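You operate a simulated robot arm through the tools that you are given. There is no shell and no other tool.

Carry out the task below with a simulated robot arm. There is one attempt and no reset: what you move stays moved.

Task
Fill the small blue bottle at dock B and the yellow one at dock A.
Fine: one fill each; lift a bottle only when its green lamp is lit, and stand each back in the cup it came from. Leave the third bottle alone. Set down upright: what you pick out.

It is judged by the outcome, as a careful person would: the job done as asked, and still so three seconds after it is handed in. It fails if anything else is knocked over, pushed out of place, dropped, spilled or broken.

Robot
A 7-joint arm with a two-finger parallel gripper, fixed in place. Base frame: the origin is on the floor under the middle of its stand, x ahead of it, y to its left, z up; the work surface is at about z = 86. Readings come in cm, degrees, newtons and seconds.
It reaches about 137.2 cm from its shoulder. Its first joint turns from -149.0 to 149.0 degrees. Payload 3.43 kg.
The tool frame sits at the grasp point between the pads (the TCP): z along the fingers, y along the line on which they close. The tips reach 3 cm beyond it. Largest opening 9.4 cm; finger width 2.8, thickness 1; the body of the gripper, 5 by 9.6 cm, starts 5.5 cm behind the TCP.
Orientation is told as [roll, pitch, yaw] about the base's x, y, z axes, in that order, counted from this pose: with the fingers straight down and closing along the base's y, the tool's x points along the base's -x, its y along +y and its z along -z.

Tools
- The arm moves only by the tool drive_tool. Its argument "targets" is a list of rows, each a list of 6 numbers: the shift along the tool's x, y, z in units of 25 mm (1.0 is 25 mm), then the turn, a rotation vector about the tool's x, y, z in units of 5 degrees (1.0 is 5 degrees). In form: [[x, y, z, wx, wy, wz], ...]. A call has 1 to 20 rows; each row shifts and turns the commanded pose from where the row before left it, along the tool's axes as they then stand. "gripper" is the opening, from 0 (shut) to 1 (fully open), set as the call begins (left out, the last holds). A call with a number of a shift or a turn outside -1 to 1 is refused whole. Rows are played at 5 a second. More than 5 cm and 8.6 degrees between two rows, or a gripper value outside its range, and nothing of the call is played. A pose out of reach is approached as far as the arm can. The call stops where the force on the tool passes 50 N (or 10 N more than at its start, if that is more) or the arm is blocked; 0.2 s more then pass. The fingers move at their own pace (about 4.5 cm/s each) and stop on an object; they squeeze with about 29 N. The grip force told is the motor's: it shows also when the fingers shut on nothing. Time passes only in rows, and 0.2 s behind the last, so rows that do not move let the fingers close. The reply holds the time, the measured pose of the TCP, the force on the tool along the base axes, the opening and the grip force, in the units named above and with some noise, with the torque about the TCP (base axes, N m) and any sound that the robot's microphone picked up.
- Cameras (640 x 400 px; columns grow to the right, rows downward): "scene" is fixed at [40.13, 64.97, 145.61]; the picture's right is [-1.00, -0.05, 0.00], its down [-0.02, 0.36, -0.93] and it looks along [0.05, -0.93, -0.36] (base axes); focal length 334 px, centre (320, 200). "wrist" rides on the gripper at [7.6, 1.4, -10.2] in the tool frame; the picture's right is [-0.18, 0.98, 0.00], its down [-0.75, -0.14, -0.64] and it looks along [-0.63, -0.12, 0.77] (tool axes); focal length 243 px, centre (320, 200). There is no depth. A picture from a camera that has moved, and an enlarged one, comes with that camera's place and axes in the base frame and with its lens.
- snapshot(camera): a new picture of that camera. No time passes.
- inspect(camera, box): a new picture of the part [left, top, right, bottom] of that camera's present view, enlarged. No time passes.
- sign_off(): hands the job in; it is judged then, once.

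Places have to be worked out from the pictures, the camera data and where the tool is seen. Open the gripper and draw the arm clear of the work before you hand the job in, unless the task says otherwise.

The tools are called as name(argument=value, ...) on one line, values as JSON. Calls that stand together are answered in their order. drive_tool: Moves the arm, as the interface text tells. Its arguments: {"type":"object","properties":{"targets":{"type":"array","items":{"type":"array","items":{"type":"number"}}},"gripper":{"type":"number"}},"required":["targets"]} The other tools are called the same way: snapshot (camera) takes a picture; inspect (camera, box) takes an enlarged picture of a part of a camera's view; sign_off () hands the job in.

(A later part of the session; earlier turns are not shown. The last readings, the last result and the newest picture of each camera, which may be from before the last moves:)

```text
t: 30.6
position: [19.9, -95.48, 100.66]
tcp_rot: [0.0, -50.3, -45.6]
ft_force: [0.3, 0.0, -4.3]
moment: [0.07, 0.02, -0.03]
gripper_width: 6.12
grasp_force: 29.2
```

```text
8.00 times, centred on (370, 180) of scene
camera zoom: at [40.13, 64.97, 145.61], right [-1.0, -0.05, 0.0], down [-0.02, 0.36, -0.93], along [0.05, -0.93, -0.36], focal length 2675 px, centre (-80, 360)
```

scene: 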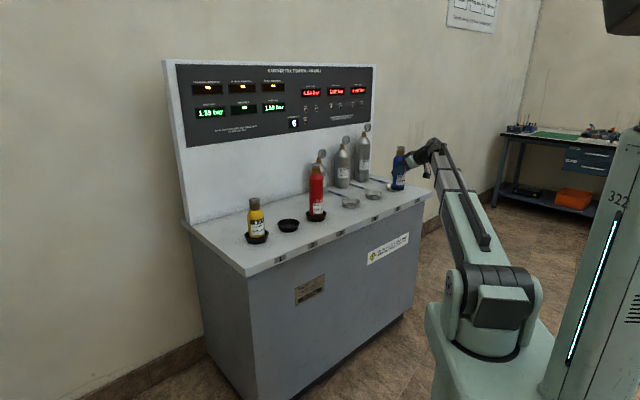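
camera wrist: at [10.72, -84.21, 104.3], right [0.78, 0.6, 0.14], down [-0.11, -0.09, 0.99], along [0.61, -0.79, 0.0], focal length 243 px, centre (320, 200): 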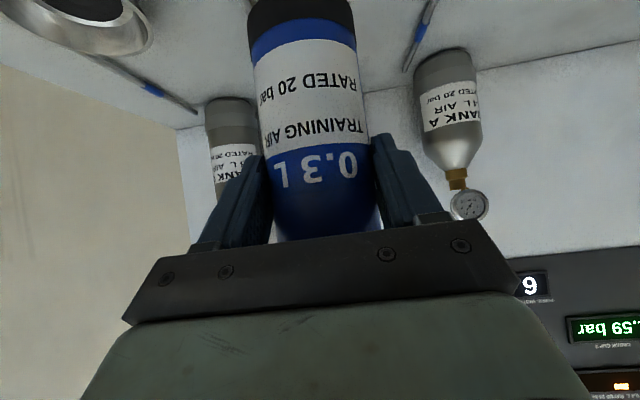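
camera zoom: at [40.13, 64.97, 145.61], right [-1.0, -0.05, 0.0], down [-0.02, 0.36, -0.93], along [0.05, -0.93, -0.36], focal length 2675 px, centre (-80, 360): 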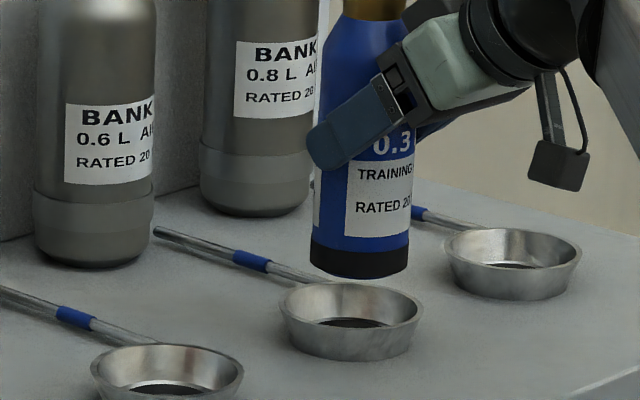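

The bottle base is now lined up over bowl B to within about 0.3 cm in the scene view. I'll lower it into the bowl to just above where contact is expected.

drive_tool(targets=[[0.231, 0, 0.192, 0, 0, 0], [0.231, 0, 0.192, 0, 0, 0], [0.231, 0, 0.192, 0, 0, 0], [0.231, 0, 0.192, 0, 0, 0], [0.154, 0, 0.128, 0, 0, 0], [0, 0, 0, 0, 0, 0]], gripper=0)

inspect(camera="scene", box=[330, 155, 410, 205])

inspect(camera="wrist", box=[200, 0, 440, 150])

```text
t: 32.0
position: [19.9, -95.55, 97.11]
tcp_rot: [0.0, -50.3, -45.5]
ft_force: [-0.2, 0.4, -4.4]
moment: [0.02, 0.04, 0.0]
gripper_width: 6.11
grasp_force: 29.4
```

```text
8.00 times, centred on (370, 180) of scene
camera zoom: at [40.13, 64.97, 145.61], right [-1.0, -0.05, 0.0], down [-0.02, 0.36, -0.93], along [0.05, -0.93, -0.36], focal length 2675 px, centre (-80, 360)
```

zoom: 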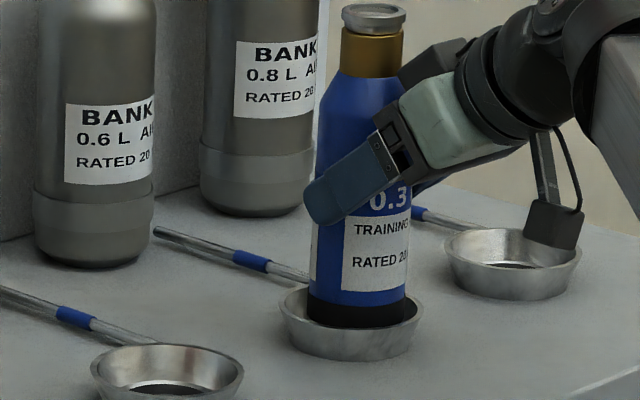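

```text
2.67 times, centred on (320, 75) of wrist
camera zoom: at [12.01, -85.4, 97.75], right [0.78, 0.6, 0.14], down [-0.11, -0.09, 0.99], along [0.61, -0.79, -0.01], focal length 647 px, centre (320, 533)
```

zoom: 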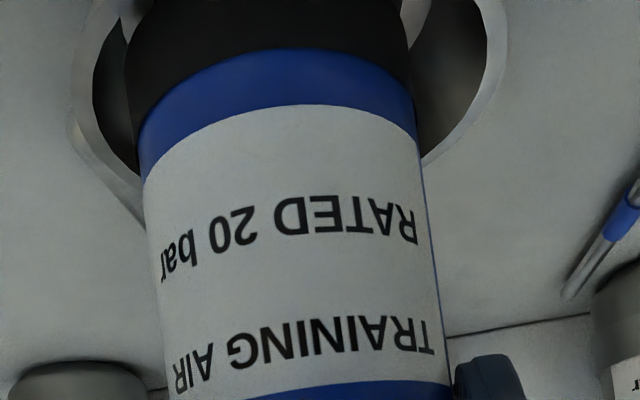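

The bottle is inside the bowl. The wrist view shows it about 0.3 cm off toward the far side, so I'll correct that and lower in small steps, watching the force.

drive_tool(targets=[[-0.026, 0.12, 0.03, 0, 0, 0], [0.0769, 0, 0.0639, 0, 0, 0], [0.0769, 0, 0.0639, 0, 0, 0], [0.0769, 0, 0.0639, 0, 0, 0], [0, 0, 0, 0, 0, 0]], gripper=0)

inspect(camera="scene", box=[330, 155, 410, 205])

inspect(camera="wrist", box=[200, 0, 440, 150])

```text
t: 33.2
position: [20.07, -95.28, 96.32]
tcp_rot: [0.0, -50.3, -45.5]
ft_force: [-0.4, 0.8, -3.8]
moment: [0.04, 0.03, 0.02]
gripper_width: 6.12
grasp_force: 29.2
```

```text
8.00 times, centred on (370, 180) of scene
camera zoom: at [40.13, 64.97, 145.61], right [-1.0, -0.05, 0.0], down [-0.02, 0.36, -0.93], along [0.05, -0.93, -0.36], focal length 2675 px, centre (-80, 360)
```

zoom: 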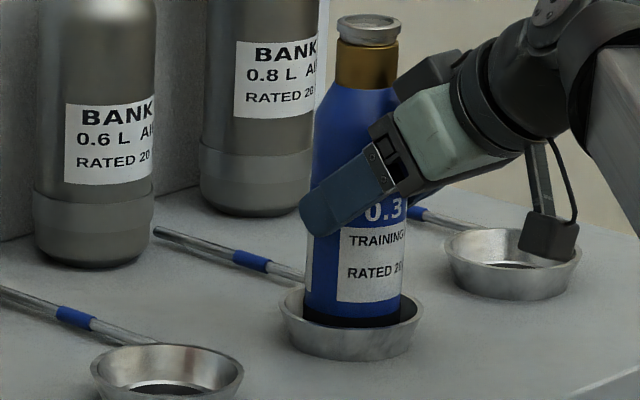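

```text
2.67 times, centred on (320, 75) of wrist
camera zoom: at [12.26, -85.28, 97.07], right [0.78, 0.6, 0.14], down [-0.11, -0.09, 0.99], along [0.61, -0.79, -0.01], focal length 647 px, centre (320, 533)
```

zoom: 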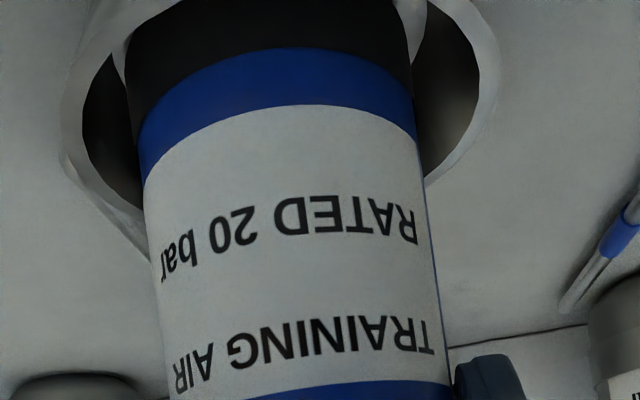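

Better centred now and still carrying the full weight, so not yet resting. I'll lower in 1.2 mm steps to find contact.

drive_tool(targets=[[0.0385, 0, 0.032, 0, 0, 0], [0.0385, 0, 0.032, 0, 0, 0], [0.0385, 0, 0.032, 0, 0, 0], [0, 0, 0, 0, 0, 0]], gripper=0)

```text
t: 34.2
position: [20.18, -95.29, 96.18]
tcp_rot: [-0.1, -50.4, -45.5]
ft_force: [0.7, 2.4, 11.8]
moment: [-0.08, 0.06, -0.03]
gripper_width: 6.11
grasp_force: 29.5
```

Contact: the force went from -4 to +12 N, so the bottle is seated on the dock at TCP z≈96.2. I'll ease the push slightly and look at the panel and the bottle before releasing.

drive_tool(targets=[[-0.05, 0, -0.0415, 0, 0, 0], [0, 0, 0, 0, 0, 0]], gripper=0)

inspect(camera="scene", box=[280, 70, 380, 132])

inspect(camera="scene", box=[330, 145, 410, 205])

```text
t: 34.8
position: [20.17, -95.42, 96.29]
tcp_rot: [0.0, -50.3, -45.5]
ft_force: [1.9, 0.6, 7.4]
moment: [-0.27, -0.28, 0.03]
gripper_width: 6.08
grasp_force: 29.5
```

```text
6.40 times, centred on (330, 101) of scene
camera zoom: at [40.13, 64.97, 145.61], right [-1.0, -0.05, 0.0], down [-0.02, 0.36, -0.93], along [0.05, -0.93, -0.36], focal length 2140 px, centre (256, 834)
```

zoom: 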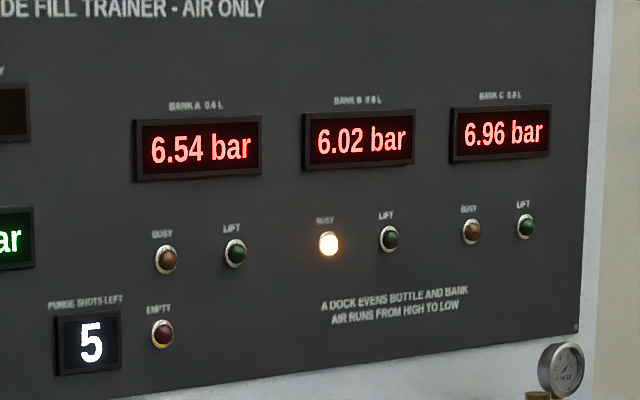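

```text
6.67 times, centred on (370, 175) of scene
camera zoom: at [40.13, 64.97, 145.61], right [-1.0, -0.05, 0.0], down [-0.02, 0.36, -0.93], along [0.05, -0.93, -0.36], focal length 2229 px, centre (-13, 367)
```

zoom: 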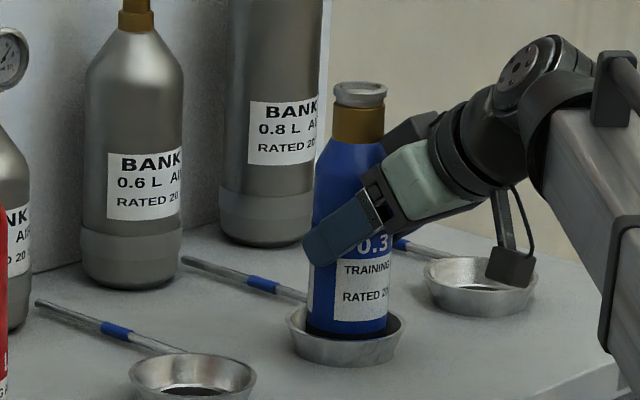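

BUSY B is lit and the purge shots dropped to 5, so the blue bottle is coupled and filling. I'll hold perfectly still with the grip on and wait.

drive_tool(targets=[[0, 0, 0, 0, 0, 0], [0, 0, 0, 0, 0, 0], [0, 0, 0, 0, 0, 0], [0, 0, 0, 0, 0, 0], [0, 0, 0, 0, 0, 0], [0, 0, 0, 0, 0, 0], [0, 0, 0, 0, 0, 0], [0, 0, 0, 0, 0, 0], [0, 0, 0, 0, 0, 0], [0, 0, 0, 0, 0, 0], [0, 0, 0, 0, 0, 0], [0, 0, 0, 0, 0, 0], [0, 0, 0, 0, 0, 0], [0, 0, 0, 0, 0, 0], [0, 0, 0, 0, 0, 0]], gripper=0)

inspect(camera="scene", box=[280, 70, 380, 132])

inspect(camera="scene", box=[180, 65, 300, 140])

```text
t: 38.0
position: [20.13, -95.37, 96.08]
tcp_rot: [0.0, -50.3, -45.4]
ft_force: [-2.2, 1.7, 1.8]
moment: [0.0, 0.05, 0.0]
gripper_width: 6.09
grasp_force: 28.7
```

```text
6.40 times, centred on (330, 101) of scene
camera zoom: at [40.13, 64.97, 145.61], right [-1.0, -0.05, 0.0], down [-0.02, 0.36, -0.93], along [0.05, -0.93, -0.36], focal length 2140 px, centre (256, 834)
```

zoom: 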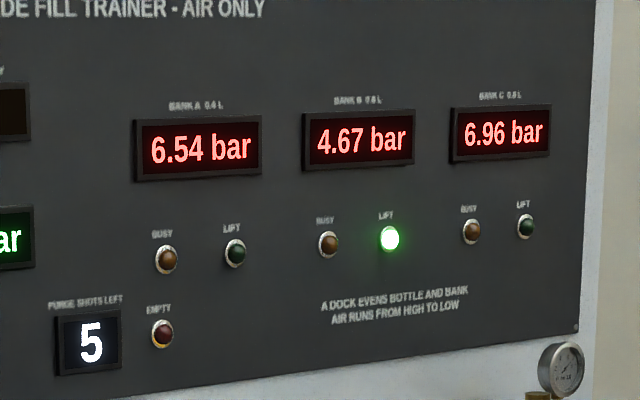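

```text
5.33 times, centred on (240, 102) of scene
camera zoom: at [40.13, 64.97, 145.61], right [-1.0, -0.05, 0.0], down [-0.02, 0.36, -0.93], along [0.05, -0.93, -0.36], focal length 1783 px, centre (747, 720)
```

zoom: 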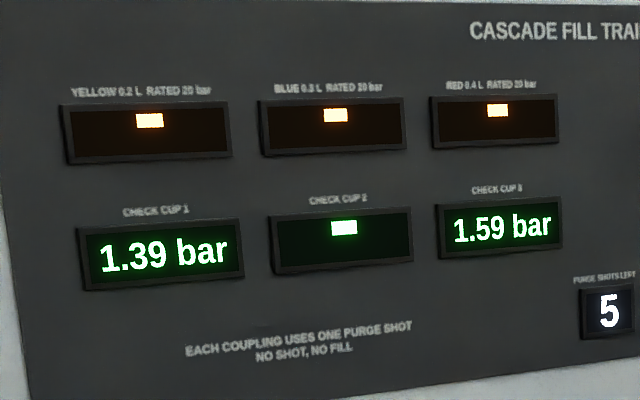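

LIFT B is green and bank B has evened to 4.67 bar, which fits the volumes. I'll lift the blue bottle straight up 7.5 cm now.

drive_tool(targets=[[-0.385, 0, -0.319, 0, 0, 0], [-0.385, 0, -0.319, 0, 0, 0], [-0.385, 0, -0.319, 0, 0, 0], [-0.385, 0, -0.319, 0, 0, 0], [-0.385, 0, -0.319, 0, 0, 0], [-0.385, 0, -0.319, 0, 0, 0], [0, 0, 0, 0, 0, 0]], gripper=0)

snapshot(camera="wrist")

inspect(camera="scene", box=[280, 70, 420, 205])

```text
t: 39.6
position: [20.18, -95.38, 103.58]
tcp_rot: [0.0, -50.2, -45.5]
ft_force: [0.5, 0.2, -4.6]
moment: [0.07, 0.03, -0.01]
gripper_width: 6.09
grasp_force: 28.8
```

```text
taken
camera wrist: at [12.24, -85.27, 104.35], right [0.78, 0.6, 0.14], down [-0.11, -0.09, 0.99], along [0.61, -0.79, -0.01], focal length 243 px, centre (320, 200)
```

wrist: 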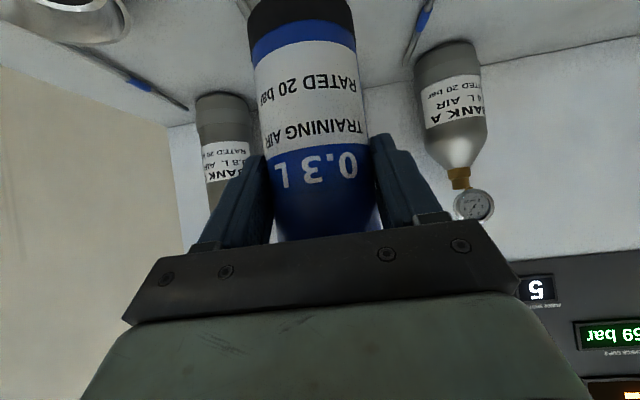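

```text
2.96 times, centred on (350, 138) of scene
camera zoom: at [40.13, 64.97, 145.61], right [-1.0, -0.05, 0.0], down [-0.02, 0.36, -0.93], along [0.05, -0.93, -0.36], focal length 991 px, centre (231, 385)
```

zoom: 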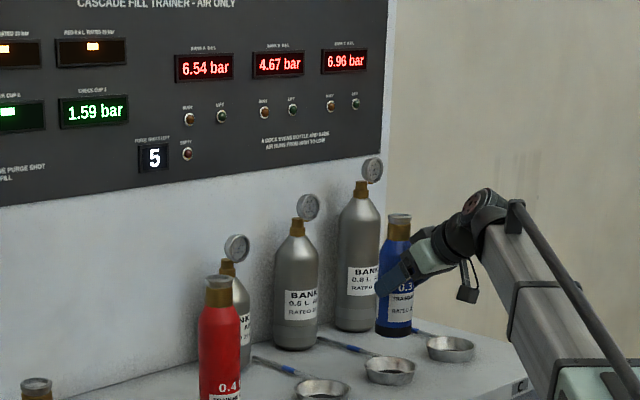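

The blue bottle is lifted cleanly, lamps normal and shots at 5. I'll retract from the dock row and begin the sideways return toward cup 2.

drive_tool(targets=[[0.3, 0, -0.36, 0, 0, 0], [0.511, 0, -0.6155, 0, 0, 0], [0.511, 0, -0.6155, 0, 0, 0], [0.511, 0, -0.6155, 0, 0, 0], [0.511, 0, -0.6155, 0, 0, 0], [0.511, 0, -0.6155, 0, 0, 0], [0.511, 0, -0.6155, 0, 0, 0], [0, 0.4, 0, 0, 0, 0], [0, 0.8, 0, 0, 0, 0], [0, 0.8, 0, 0, 0, 0], [0, 0.8, 0, 0, 0, 0], [0, 0.8, 0, 0, 0, 0], [0, 0.8, 0, 0, 0, 0], [0, 0.8, 0, 0, 0, 0], [0, 0.8, 0, 0, 0, 0], [0, 0.8, 0, 0, 0, 0], [0, 0.8, 0, 0, 0, 0], [0, 0.8, 0, 0, 0, 0], [0, 0.4, 0, 0, 0, 0], [0, 0, 0, 0, 0, 0]], gripper=0)

snapshot(camera="scene")

```text
t: 43.8
position: [26.57, -70.53, 103.58]
tcp_rot: [0.0, -50.2, -45.4]
ft_force: [-0.5, -0.6, -4.8]
moment: [0.05, 0.02, 0.02]
gripper_width: 6.07
grasp_force: 29.2
```

```text
taken
```

scene: 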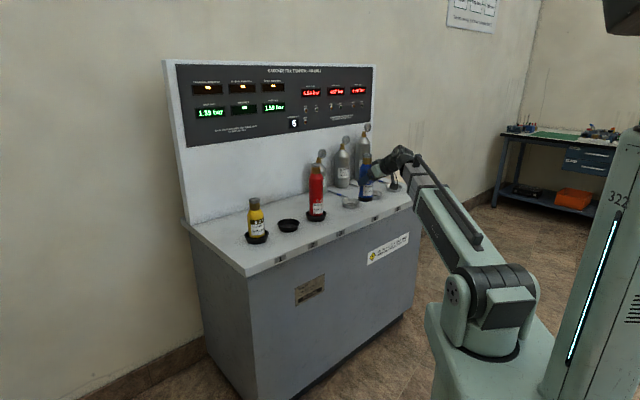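

The bottle is steady. I'll continue the remaining 32 cm sideways to come in front of cup 2.

drive_tool(targets=[[0, 0.4, 0, 0, 0, 0], [0, 0.8, 0, 0, 0, 0], [0, 0.8, 0, 0, 0, 0], [0, 0.8, 0, 0, 0, 0], [0, 0.8, 0, 0, 0, 0], [0, 0.8, 0, 0, 0, 0], [0, 0.8, 0, 0, 0, 0], [0, 0.8, 0, 0, 0, 0], [0, 0.8, 0, 0, 0, 0], [0, 0.8, 0, 0, 0, 0], [0, 0.8, 0, 0, 0, 0], [0, 0.8, 0, 0, 0, 0], [0, 0.8, 0, 0, 0, 0], [0, 0.8, 0, 0, 0, 0], [0, 0.8, 0, 0, 0, 0], [0, 0.8, 0, 0, 0, 0], [0, 0.39, 0, 0, 0, 0], [0, 0, 0, 0, 0, 0]], gripper=0)

snapshot(camera="wrist")

inspect(camera="scene", box=[220, 150, 380, 250])

```text
t: 47.6
position: [49.38, -48.15, 103.61]
tcp_rot: [-0.1, -50.3, -45.4]
ft_force: [0.1, 0.4, -5.0]
moment: [0.05, 0.05, 0.01]
gripper_width: 6.05
grasp_force: 29.1
```

```text
taken
camera wrist: at [41.52, -38.04, 104.26], right [0.78, 0.6, 0.14], down [-0.11, -0.09, 0.99], along [0.61, -0.79, 0.0], focal length 243 px, centre (320, 200)
```

wrist: 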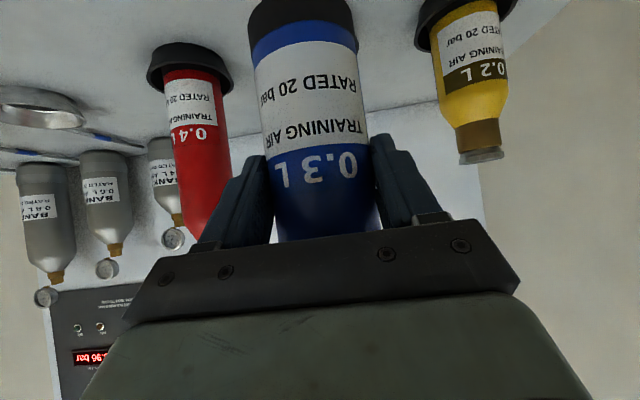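

```text
4.00 times, centred on (300, 200) of scene
camera zoom: at [40.13, 64.97, 145.61], right [-1.0, -0.05, 0.0], down [-0.02, 0.36, -0.93], along [0.05, -0.93, -0.36], focal length 1338 px, centre (400, 200)
```

zoom: 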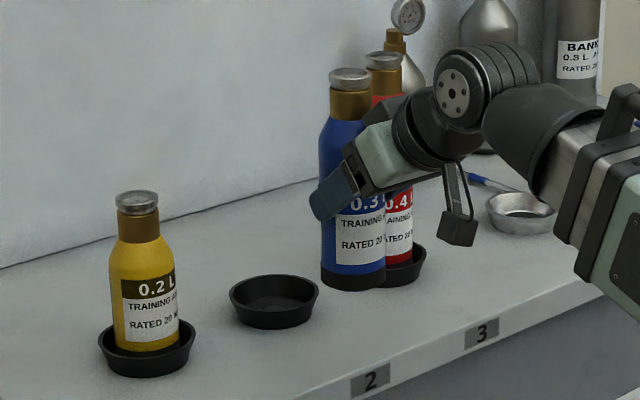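

Aligned in front of cup 2 (s=-0.87 against -0.90 at pick). I'll move forward 12.8 cm at this height to bring the bottle above its cup, then check.

drive_tool(targets=[[-0.25, 0, 0.301, 0, 0, 0], [-0.4684, 0, 0.5641, 0, 0, 0], [-0.4684, 0, 0.5641, 0, 0, 0], [-0.4684, 0, 0.5641, 0, 0, 0], [-0.4684, 0, 0.5641, 0, 0, 0], [-0.4684, 0, 0.5641, 0, 0, 0], [-0.4684, 0, 0.5641, 0, 0, 0], [-0.2184, 0, 0.263, 0, 0, 0], [0, 0, 0, 0, 0, 0]], gripper=0)

snapshot(camera="wrist")

inspect(camera="scene", box=[220, 150, 380, 250])

```text
t: 49.6
position: [58.54, -57.39, 103.61]
tcp_rot: [0.0, -50.3, -45.5]
ft_force: [-0.3, 0.5, -4.0]
moment: [0.08, 0.06, 0.01]
gripper_width: 6.06
grasp_force: 29.6
```

```text
taken
camera wrist: at [50.53, -47.2, 104.24], right [0.78, 0.6, 0.14], down [-0.11, -0.09, 0.99], along [0.61, -0.79, -0.01], focal length 243 px, centre (320, 200)
```

wrist: 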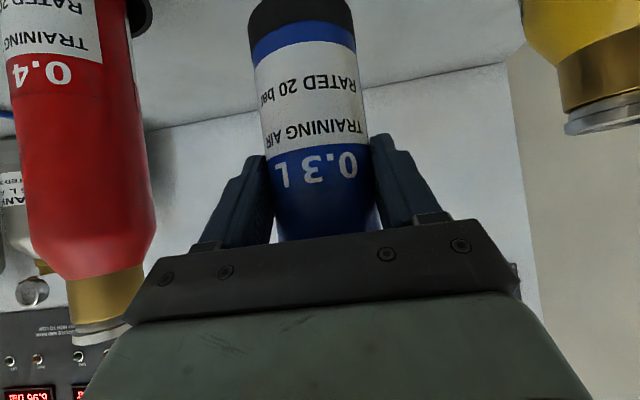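

```text
4.00 times, centred on (300, 200) of scene
camera zoom: at [40.13, 64.97, 145.61], right [-1.0, -0.05, 0.0], down [-0.02, 0.36, -0.93], along [0.05, -0.93, -0.36], focal length 1338 px, centre (400, 200)
```

zoom: 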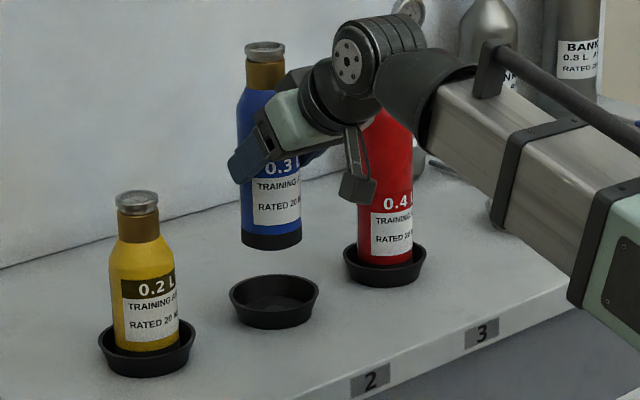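

The bottle is directly above cup 2, matching the earlier lifted picture to within about 0.3 cm. I'll trim 0.2 cm back and lower it into the cup to just above contact.

drive_tool(targets=[[0.051, 0, -0.0616, 0, 0, 0], [0.308, 0, 0.2555, 0, 0, 0], [0.308, 0, 0.2555, 0, 0, 0], [0.308, 0, 0.2555, 0, 0, 0], [0.308, 0, 0.2555, 0, 0, 0], [0.308, 0, 0.2555, 0, 0, 0], [0.231, 0, 0.192, 0, 0, 0], [0.154, 0, 0.128, 0, 0, 0], [0, 0, 0, 0, 0, 0]], gripper=0)

inspect(camera="wrist", box=[200, 0, 440, 150])

inspect(camera="scene", box=[250, 175, 330, 245])

```text
t: 51.6
position: [58.22, -57.14, 97.36]
tcp_rot: [0.0, -50.3, -45.5]
ft_force: [0.6, 0.1, -4.8]
moment: [0.07, 0.05, 0.0]
gripper_width: 6.01
grasp_force: 29.3
```

```text
2.67 times, centred on (320, 75) of wrist
camera zoom: at [50.34, -47.07, 98.03], right [0.78, 0.6, 0.14], down [-0.11, -0.09, 0.99], along [0.61, -0.79, 0.0], focal length 647 px, centre (320, 533)
```

zoom: 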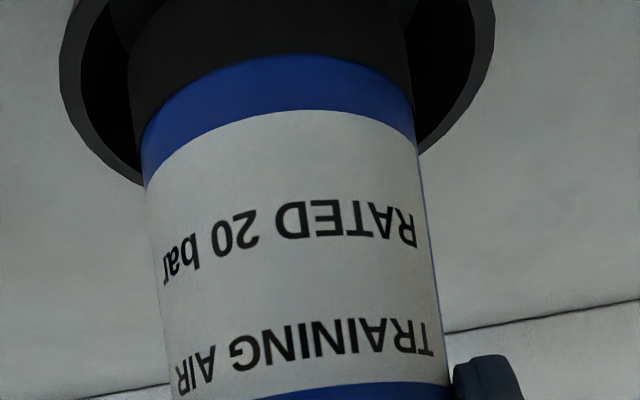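

```text
5.71 times, centred on (290, 210) of scene
camera zoom: at [40.13, 64.97, 145.61], right [-1.0, -0.05, 0.0], down [-0.02, 0.36, -0.93], along [0.05, -0.93, -0.36], focal length 1911 px, centre (491, 143)
```

zoom: 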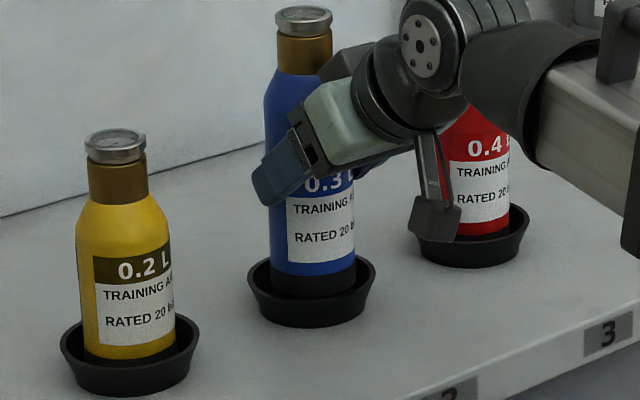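

The bottle sits within the cup's walls and looks vertical. I'll lower the last centimetre in small steps until it rests.

drive_tool(targets=[[0.0769, 0, 0.0639, 0, 0, 0], [0.0769, 0, 0.0639, 0, 0, 0], [0.0769, 0, 0.0639, 0, 0, 0], [0.0385, 0, 0.032, 0, 0, 0], [0, 0, 0, 0, 0, 0]], gripper=0)

```text
t: 52.8
position: [58.32, -57.16, 96.39]
tcp_rot: [0.0, -50.4, -45.5]
ft_force: [-0.5, -0.7, -5.0]
moment: [0.05, 0.02, 0.01]
gripper_width: 6.03
grasp_force: 29.1
```

The full weight is still in the gripper at z=96.4. Continuing down in 1.2 mm steps.

drive_tool(targets=[[0.0385, 0, 0.032, 0, 0, 0], [0.0385, 0, 0.032, 0, 0, 0], [0.0385, 0, 0.032, 0, 0, 0], [0, 0, 0, 0, 0, 0]], gripper=0)

inspect(camera="wrist", box=[200, 0, 440, 150])

```text
t: 53.8
position: [58.22, -57.18, 96.24]
tcp_rot: [0.0, -50.4, -45.5]
ft_force: [-0.5, 3.9, 10.3]
moment: [-0.02, 0.14, -0.02]
gripper_width: 6.04
grasp_force: 29.5
```

```text
2.67 times, centred on (320, 75) of wrist
camera zoom: at [50.33, -47.05, 96.83], right [0.78, 0.6, 0.14], down [-0.11, -0.09, 0.99], along [0.61, -0.79, 0.0], focal length 647 px, centre (320, 533)
```

zoom: 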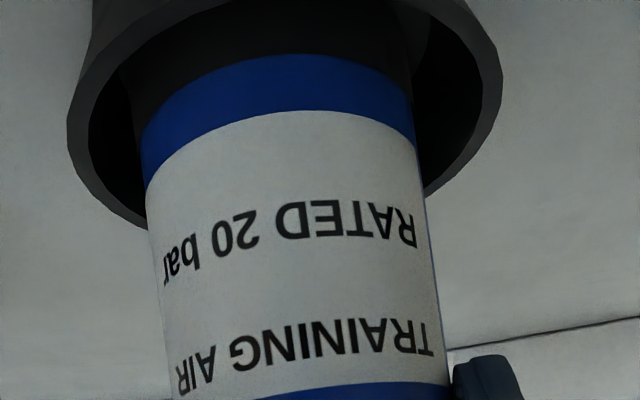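

Contact at +10 N: the bottle rests centred in cup 2. I'll ease the push and open the gripper while holding still.

drive_tool(targets=[[-0.05, 0, -0.0415, 0, 0, 0], [0, 0, 0, 0, 0, 0]], gripper=0)

drive_tool(targets=[[0, 0, 0, 0, 0, 0], [0, 0, 0, 0, 0, 0], [0, 0, 0, 0, 0, 0], [0, 0, 0, 0, 0, 0], [0, 0, 0, 0, 0, 0]], gripper=1)

snapshot(camera="wrist")

inspect(camera="scene", box=[180, 65, 380, 245])

```text
t: 54.4
position: [58.32, -57.14, 96.24]
tcp_rot: [0.0, -50.3, -45.6]
ft_force: [1.2, 0.9, -0.3]
moment: [-0.04, -0.16, 0.02]
gripper_width: 6.03
grasp_force: 28.8
```

```text
t: 55.6
position: [58.23, -57.27, 96.19]
tcp_rot: [0.1, -50.3, -45.6]
ft_force: [-0.6, -0.2, -0.1]
moment: [-0.01, 0.01, -0.02]
gripper_width: 9.37
grasp_force: 0.1
```

```text
taken
camera wrist: at [50.35, -47.07, 96.91], right [0.78, 0.6, 0.14], down [-0.11, -0.09, 0.99], along [0.61, -0.79, 0.0], focal length 243 px, centre (320, 200)
```

wrist: 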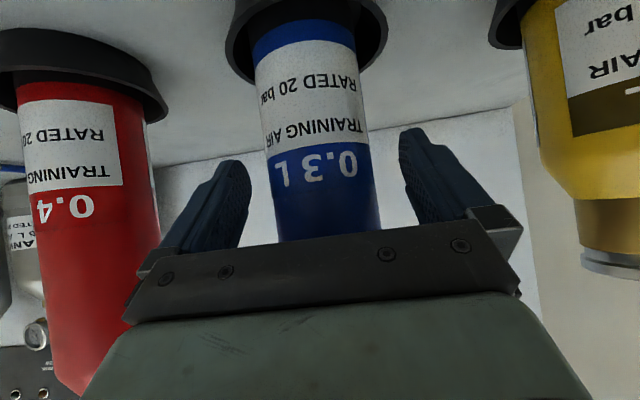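

```text
2.22 times, centred on (280, 155) of scene
camera zoom: at [40.13, 64.97, 145.61], right [-1.0, -0.05, 0.0], down [-0.02, 0.36, -0.93], along [0.05, -0.93, -0.36], focal length 743 px, centre (409, 300)
```

zoom: 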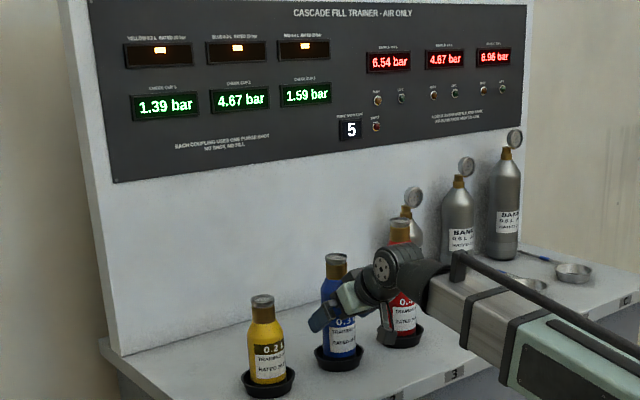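

Check cup 2 now reads 4.67 bar, the blue bottle stands upright in its cup, and the gripper is open. I'll withdraw back and up along the approach line, then slide over in front of the yellow bottle.

drive_tool(targets=[[0.139, 0, -0.889, 0, 0, 0], [0.139, 0, -0.889, 0, 0, 0], [0.139, 0, -0.889, 0, 0, 0], [0.139, 0, -0.889, 0, 0, 0], [0.139, 0, -0.889, 0, 0, 0], [0.139, 0, -0.889, 0, 0, 0], [0, 0, 0, 0, 0, 0], [0, 0.8, 0, 0, 0, 0], [0, 0.8, 0, 0, 0, 0], [0, 0.8, 0, 0, 0, 0], [0, 0.8, 0, 0, 0, 0], [0, 0.8, 0, 0, 0, 0], [0, 0.8, 0, 0, 0, 0], [0, 0.8, 0, 0, 0, 0], [0, 0.6, 0, 0, 0, 0], [0, 0, 0, 0, 0, 0]], gripper=1)

snapshot(camera="wrist")

snapshot(camera="scene")

```text
t: 59.0
position: [61.22, -38.02, 103.18]
tcp_rot: [0.0, -50.4, -45.5]
ft_force: [-1.1, 0.4, -0.2]
moment: [-0.01, 0.0, 0.01]
gripper_width: 9.41
grasp_force: 0.1
```

```text
taken
camera wrist: at [53.29, -27.87, 103.84], right [0.78, 0.6, 0.14], down [-0.11, -0.09, 0.99], along [0.61, -0.79, 0.0], focal length 243 px, centre (320, 200)
```

wrist: 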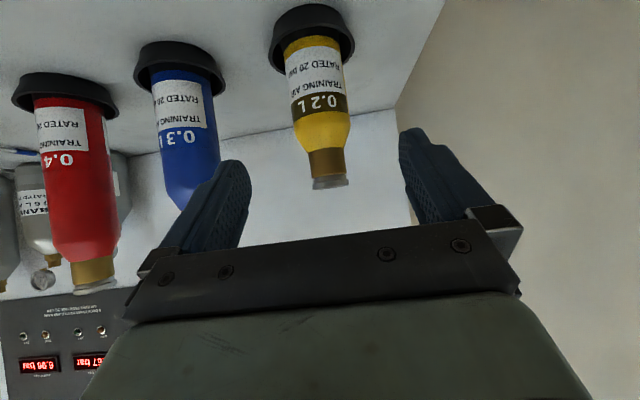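

```text
taken
```

scene: 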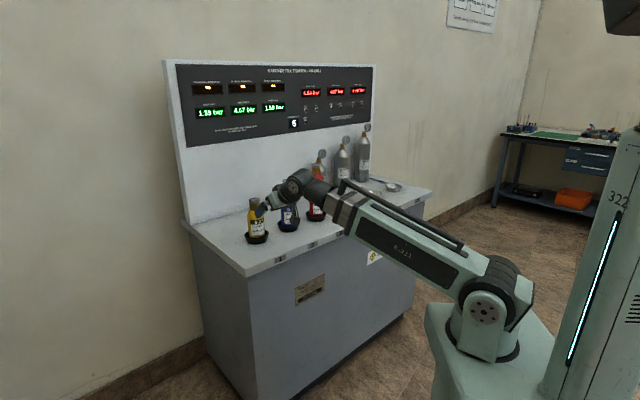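

The yellow bottle's axis is at about s=-16.0, with its top near z=103. I'll shift 0.35 cm to centre on it and approach diagonally with the gripper open, stopping partway to check.

drive_tool(targets=[[0, -0.14, 0, 0, 0, 0], [-0.0424, 0, 0.829, 0, 0, 0], [-0.0424, 0, 0.829, 0, 0, 0], [-0.0424, 0, 0.829, 0, 0, 0], [-0.0424, 0, 0.829, 0, 0, 0], [0, 0, 0, 0, 0, 0]], gripper=1)

snapshot(camera="wrist")

inspect(camera="scene", box=[220, 170, 340, 250])

```text
t: 60.4
position: [65.76, -43.12, 98.1]
tcp_rot: [0.1, -50.3, -45.5]
ft_force: [0.7, 0.0, 0.3]
moment: [0.01, 0.05, -0.02]
gripper_width: 9.4
grasp_force: 0.2
```

```text
taken
camera wrist: at [57.74, -32.88, 98.86], right [0.78, 0.6, 0.14], down [-0.11, -0.09, 0.99], along [0.61, -0.79, 0.0], focal length 243 px, centre (320, 200)
```

wrist: 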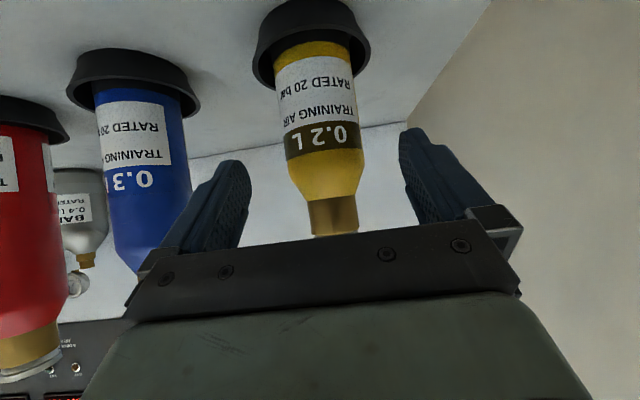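

```text
5.00 times, centred on (280, 210) of scene
camera zoom: at [40.13, 64.97, 145.61], right [-1.0, -0.05, 0.0], down [-0.02, 0.36, -0.93], along [0.05, -0.93, -0.36], focal length 1672 px, centre (520, 150)
```

zoom: 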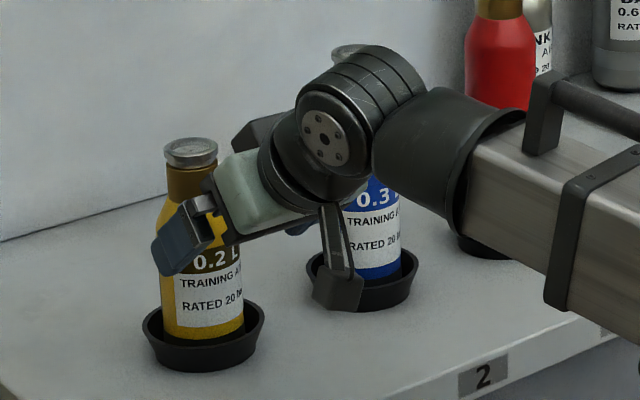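

Centred to within about 0.1 cm; the yellow body's full-width section ends near z=97. I'll finish the approach to about z=94.4.

drive_tool(targets=[[-0.031, 0, 0.81, 0, 0, 0], [-0.031, 0, 0.81, 0, 0, 0], [-0.031, 0, 0.81, 0, 0, 0], [0, 0, 0, 0, 0, 0]], gripper=1)

snapshot(camera="wrist")

inspect(camera="scene", box=[220, 170, 340, 250])

```text
t: 61.4
position: [68.99, -46.48, 94.45]
tcp_rot: [0.0, -50.3, -45.5]
ft_force: [-0.4, 0.1, 0.0]
moment: [0.01, 0.0, -0.02]
gripper_width: 9.4
grasp_force: 0.1
```

```text
taken
camera wrist: at [61.05, -36.37, 95.17], right [0.78, 0.6, 0.14], down [-0.11, -0.09, 0.99], along [0.61, -0.79, 0.0], focal length 243 px, centre (320, 200)
```

wrist: 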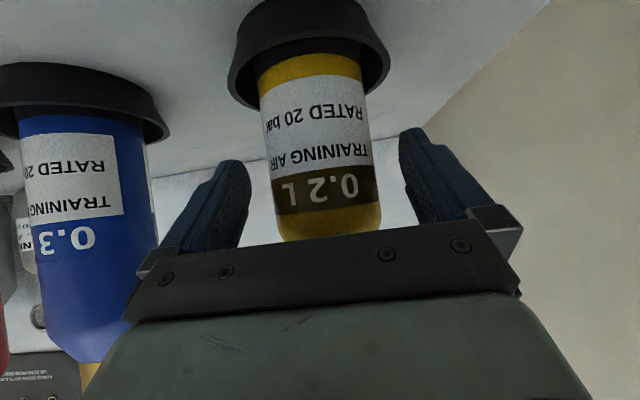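

```text
5.00 times, centred on (280, 210) of scene
camera zoom: at [40.13, 64.97, 145.61], right [-1.0, -0.05, 0.0], down [-0.02, 0.36, -0.93], along [0.05, -0.93, -0.36], focal length 1672 px, centre (520, 150)
```

zoom: 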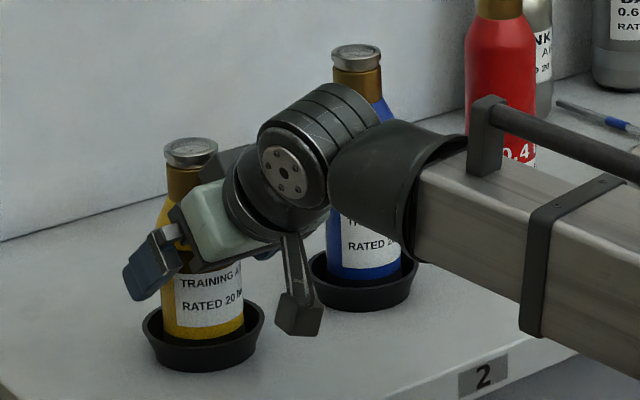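

The yellow bottle is centred between the pads with room at the palm, and the arm is clear of the blue bottle. I'll close the grip.

drive_tool(targets=[[0, 0, 0, 0, 0, 0], [0, 0, 0, 0, 0, 0], [0, 0, 0, 0, 0, 0], [0, 0, 0, 0, 0, 0], [0, 0, 0, 0, 0, 0], [0, 0, 0, 0, 0, 0]], gripper=0)

snapshot(camera="wrist")

inspect(camera="scene", box=[220, 170, 340, 250])

```text
t: 62.8
position: [69.06, -46.38, 94.51]
tcp_rot: [-0.1, -50.3, -45.5]
ft_force: [1.0, 0.5, -0.4]
moment: [0.01, -0.04, 0.01]
gripper_width: 6.09
grasp_force: 28.6
```

```text
taken
camera wrist: at [61.05, -36.36, 95.19], right [0.78, 0.6, 0.14], down [-0.11, -0.09, 0.99], along [0.61, -0.79, 0.0], focal length 243 px, centre (320, 200)
```

wrist: 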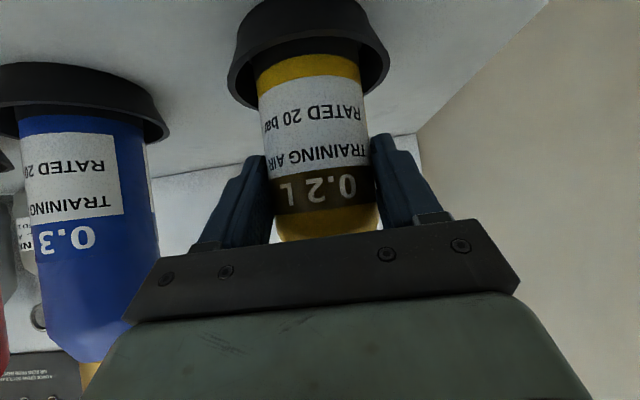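

```text
5.00 times, centred on (280, 210) of scene
camera zoom: at [40.13, 64.97, 145.61], right [-1.0, -0.05, 0.0], down [-0.02, 0.36, -0.93], along [0.05, -0.93, -0.36], focal length 1672 px, centre (520, 150)
```

zoom: 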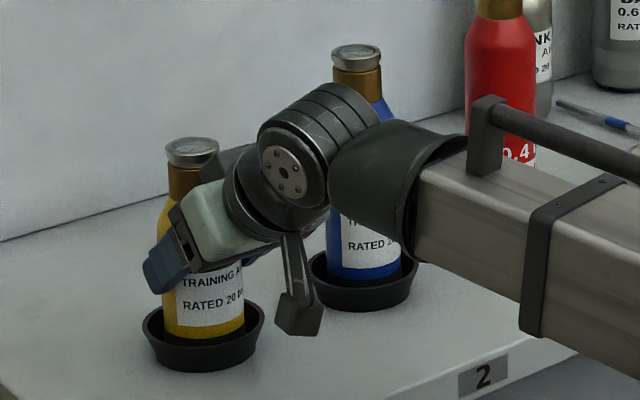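

Gripped at 6.09 cm with 29 N. I'll lift it 7.5 cm straight up out of cup 1.

drive_tool(targets=[[-0.385, 0, -0.319, 0, 0, 0], [-0.385, 0, -0.319, 0, 0, 0], [-0.385, 0, -0.319, 0, 0, 0], [-0.385, 0, -0.319, 0, 0, 0], [-0.385, 0, -0.319, 0, 0, 0], [-0.385, 0, -0.319, 0, 0, 0], [0, 0, 0, 0, 0, 0]], gripper=0)

snapshot(camera="wrist")

inspect(camera="scene", box=[220, 150, 340, 250])

```text
t: 64.4
position: [68.93, -46.37, 101.87]
tcp_rot: [0.0, -50.1, -45.6]
ft_force: [-0.3, 0.5, -3.0]
moment: [0.07, 0.04, -0.01]
gripper_width: 6.08
grasp_force: 29.0
```

```text
taken
camera wrist: at [61.08, -36.35, 102.65], right [0.78, 0.6, 0.14], down [-0.11, -0.09, 0.99], along [0.61, -0.79, -0.01], focal length 243 px, centre (320, 200)
```

wrist: 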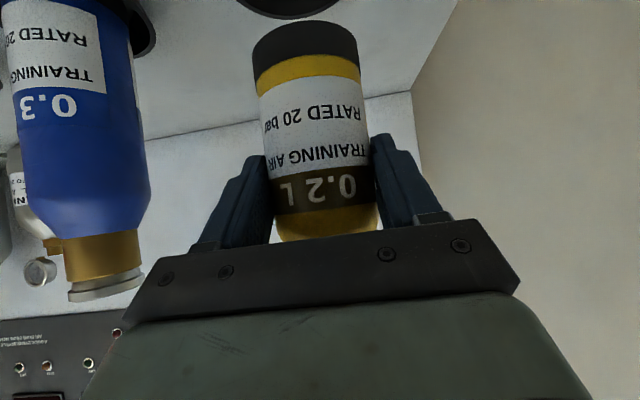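

```text
4.00 times, centred on (280, 200) of scene
camera zoom: at [40.13, 64.97, 145.61], right [-1.0, -0.05, 0.0], down [-0.02, 0.36, -0.93], along [0.05, -0.93, -0.36], focal length 1338 px, centre (480, 200)
```

zoom: 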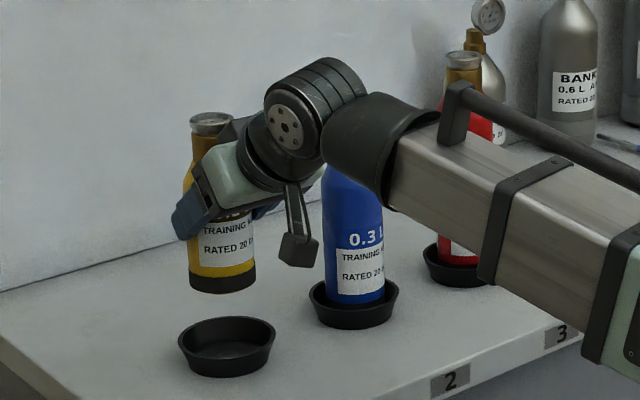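

The yellow bottle is lifted cleanly and upright. I'll retract in front of the row and start sideways toward dock A.

drive_tool(targets=[[0.3, 0, -0.36, 0, 0, 0], [0.511, 0, -0.6155, 0, 0, 0], [0.511, 0, -0.6155, 0, 0, 0], [0.511, 0, -0.6155, 0, 0, 0], [0.511, 0, -0.6155, 0, 0, 0], [0.511, 0, -0.6155, 0, 0, 0], [0.4, 0, -0.48, 0, 0, 0], [0, 0, 0, 0, 0, 0], [0, -0.4, 0, 0, 0, 0], [0, -0.8, 0, 0, 0, 0], [0, -0.8, 0, 0, 0, 0], [0, -0.8, 0, 0, 0, 0], [0, -0.8, 0, 0, 0, 0], [0, -0.8, 0, 0, 0, 0], [0, -0.8, 0, 0, 0, 0], [0, -0.8, 0, 0, 0, 0], [0, -0.8, 0, 0, 0, 0], [0, -0.4, 0, 0, 0, 0], [0, 0, 0, 0, 0, 0]], gripper=0)

snapshot(camera="wrist")

snapshot(camera="scene")

```text
t: 68.4
position: [47.17, -49.94, 102.12]
tcp_rot: [0.0, -50.3, -45.5]
ft_force: [0.2, 0.2, -4.3]
moment: [0.04, 0.04, -0.01]
gripper_width: 6.05
grasp_force: 29.4
```

```text
taken
camera wrist: at [39.27, -39.89, 102.7], right [0.78, 0.6, 0.14], down [-0.11, -0.09, 0.99], along [0.61, -0.79, -0.01], focal length 243 px, centre (320, 200)
```

wrist: 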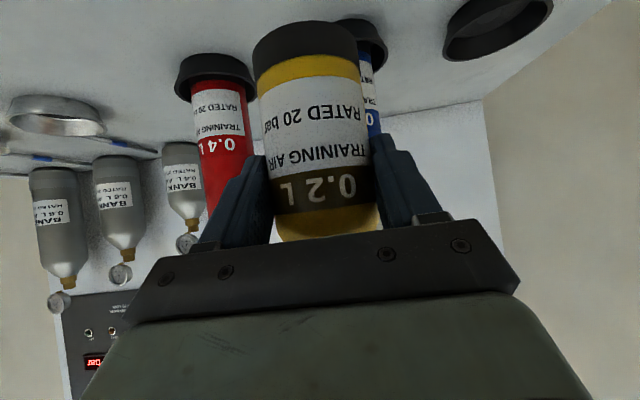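

```text
taken
```

scene: 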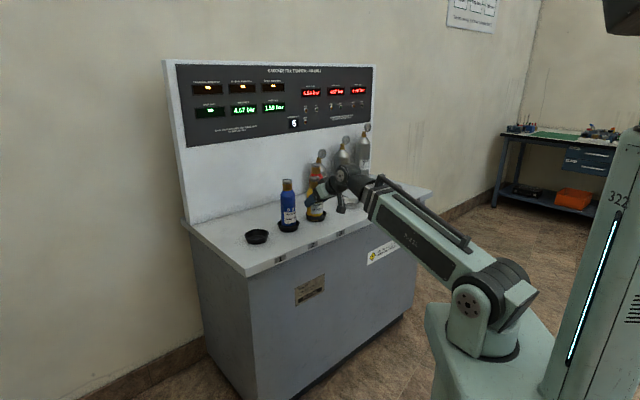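

The bottle is steady at s≈2. I'll continue 34 cm sideways to come in front of dock A.

drive_tool(targets=[[0, -0.4, 0, 0, 0, 0], [0, -0.8, 0, 0, 0, 0], [0, -0.8, 0, 0, 0, 0], [0, -0.8, 0, 0, 0, 0], [0, -0.8, 0, 0, 0, 0], [0, -0.8, 0, 0, 0, 0], [0, -0.8, 0, 0, 0, 0], [0, -0.8, 0, 0, 0, 0], [0, -0.8, 0, 0, 0, 0], [0, -0.8, 0, 0, 0, 0], [0, -0.8, 0, 0, 0, 0], [0, -0.8, 0, 0, 0, 0], [0, -0.8, 0, 0, 0, 0], [0, -0.8, 0, 0, 0, 0], [0, -0.8, 0, 0, 0, 0], [0, -0.8, 0, 0, 0, 0], [0, -0.8, 0, 0, 0, 0], [0, -0.5, 0, 0, 0, 0], [0, 0, 0, 0, 0, 0]], gripper=0)

snapshot(camera="wrist")

inspect(camera="scene", box=[300, 150, 420, 225])

```text
t: 72.4
position: [22.83, -74.06, 102.0]
tcp_rot: [0.0, -50.2, -45.5]
ft_force: [0.0, 0.1, -3.6]
moment: [0.04, 0.05, -0.01]
gripper_width: 6.03
grasp_force: 29.4
```

```text
taken
camera wrist: at [14.89, -63.87, 102.67], right [0.78, 0.6, 0.14], down [-0.11, -0.09, 0.99], along [0.61, -0.79, -0.01], focal length 243 px, centre (320, 200)
```

wrist: 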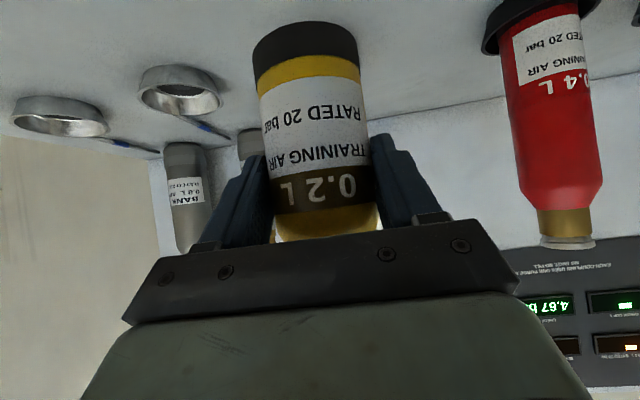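

```text
5.33 times, centred on (360, 188) of scene
camera zoom: at [40.13, 64.97, 145.61], right [-1.0, -0.05, 0.0], down [-0.02, 0.36, -0.93], along [0.05, -0.93, -0.36], focal length 1783 px, centre (107, 267)
```

zoom: 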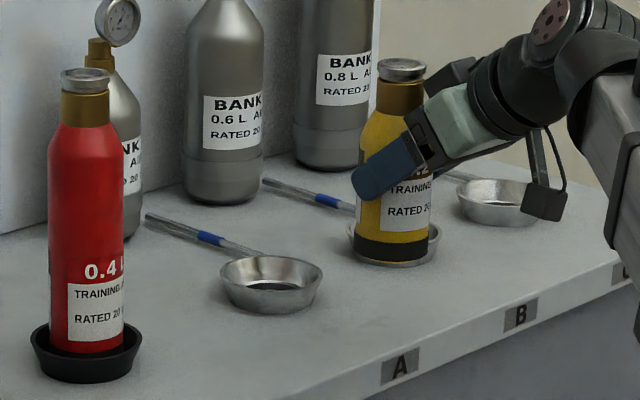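

TCP at s=36.2, in front of dock A: docks B and C show to the left and the red bottle is well clear on the right. I'll move forward 11.5 cm at this height and check against bowl A.

drive_tool(targets=[[-0.21, 0, 0.253, 0, 0, 0], [-0.42, 0, 0.5056, 0, 0, 0], [-0.42, 0, 0.5056, 0, 0, 0], [-0.42, 0, 0.5056, 0, 0, 0], [-0.42, 0, 0.5056, 0, 0, 0], [-0.42, 0, 0.5056, 0, 0, 0], [-0.42, 0, 0.5056, 0, 0, 0], [-0.21, 0, 0.253, 0, 0, 0], [0, 0, 0, 0, 0, 0]], gripper=0)

snapshot(camera="wrist")

inspect(camera="scene", box=[310, 160, 390, 210])

```text
t: 74.4
position: [30.73, -82.12, 101.96]
tcp_rot: [0.0, -50.2, -45.5]
ft_force: [0.5, 0.3, -3.3]
moment: [0.06, 0.01, 0.02]
gripper_width: 6.03
grasp_force: 28.2
```

```text
taken
camera wrist: at [22.95, -72.04, 102.7], right [0.78, 0.6, 0.14], down [-0.11, -0.09, 0.99], along [0.61, -0.79, -0.01], focal length 243 px, centre (320, 200)
```

wrist: 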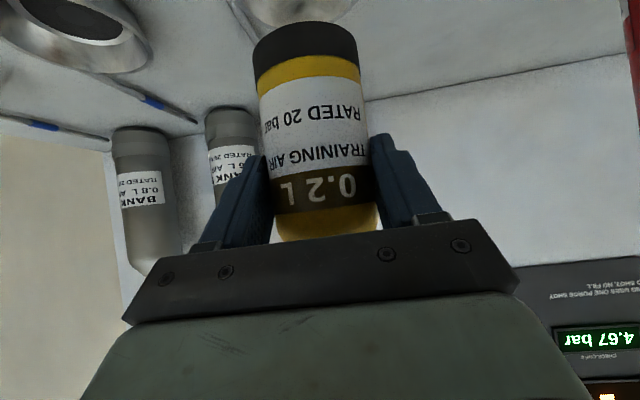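

```text
8.00 times, centred on (350, 185) of scene
camera zoom: at [40.13, 64.97, 145.61], right [-1.0, -0.05, 0.0], down [-0.02, 0.36, -0.93], along [0.05, -0.93, -0.36], focal length 2675 px, centre (80, 320)
```

zoom: 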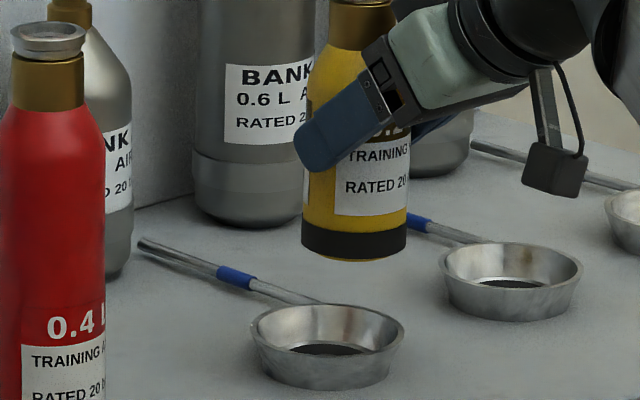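

The bottle needs about 1.85 cm more forward, consistent with where dock B seated. I'll move that far, lower 3 cm, and check again above the rim.

drive_tool(targets=[[-0.236, 0, 0.2847, 0, 0, 0], [-0.236, 0, 0.2847, 0, 0, 0], [0.308, 0, 0.2555, 0, 0, 0], [0.308, 0, 0.2555, 0, 0, 0], [0.308, 0, 0.2555, 0, 0, 0], [0, 0, 0, 0, 0, 0]], gripper=0)

inspect(camera="wrist", box=[200, 0, 440, 150])

inspect(camera="scene", box=[310, 160, 390, 210])

```text
t: 75.8
position: [32.11, -83.43, 98.9]
tcp_rot: [-0.1, -50.3, -45.5]
ft_force: [0.0, 0.3, -3.6]
moment: [0.06, 0.03, -0.01]
gripper_width: 6.03
grasp_force: 28.8
```

```text
2.67 times, centred on (320, 75) of wrist
camera zoom: at [24.19, -73.39, 99.71], right [0.78, 0.6, 0.14], down [-0.11, -0.09, 0.99], along [0.61, -0.79, 0.0], focal length 647 px, centre (320, 533)
```

zoom: 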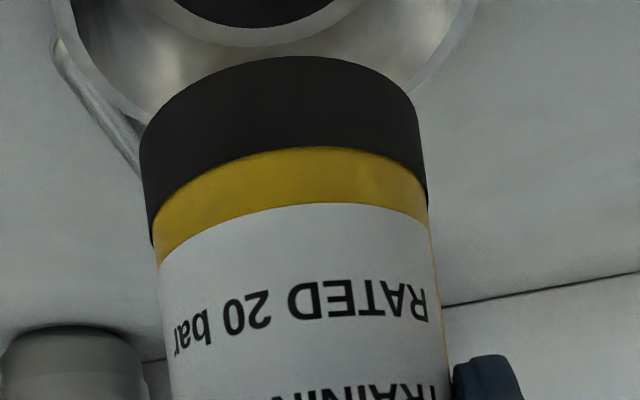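

```text
8.00 times, centred on (350, 185) of scene
camera zoom: at [40.13, 64.97, 145.61], right [-1.0, -0.05, 0.0], down [-0.02, 0.36, -0.93], along [0.05, -0.93, -0.36], focal length 2675 px, centre (80, 320)
```

zoom: 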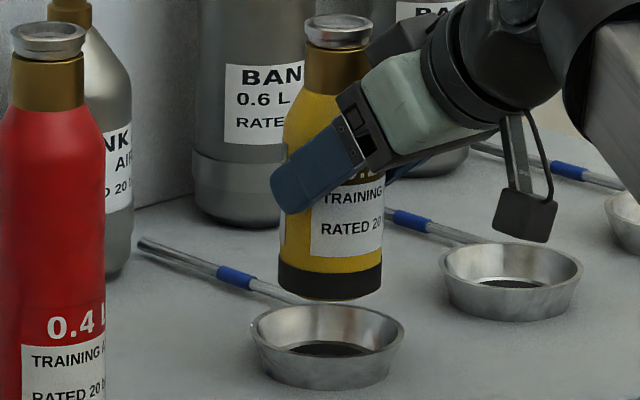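

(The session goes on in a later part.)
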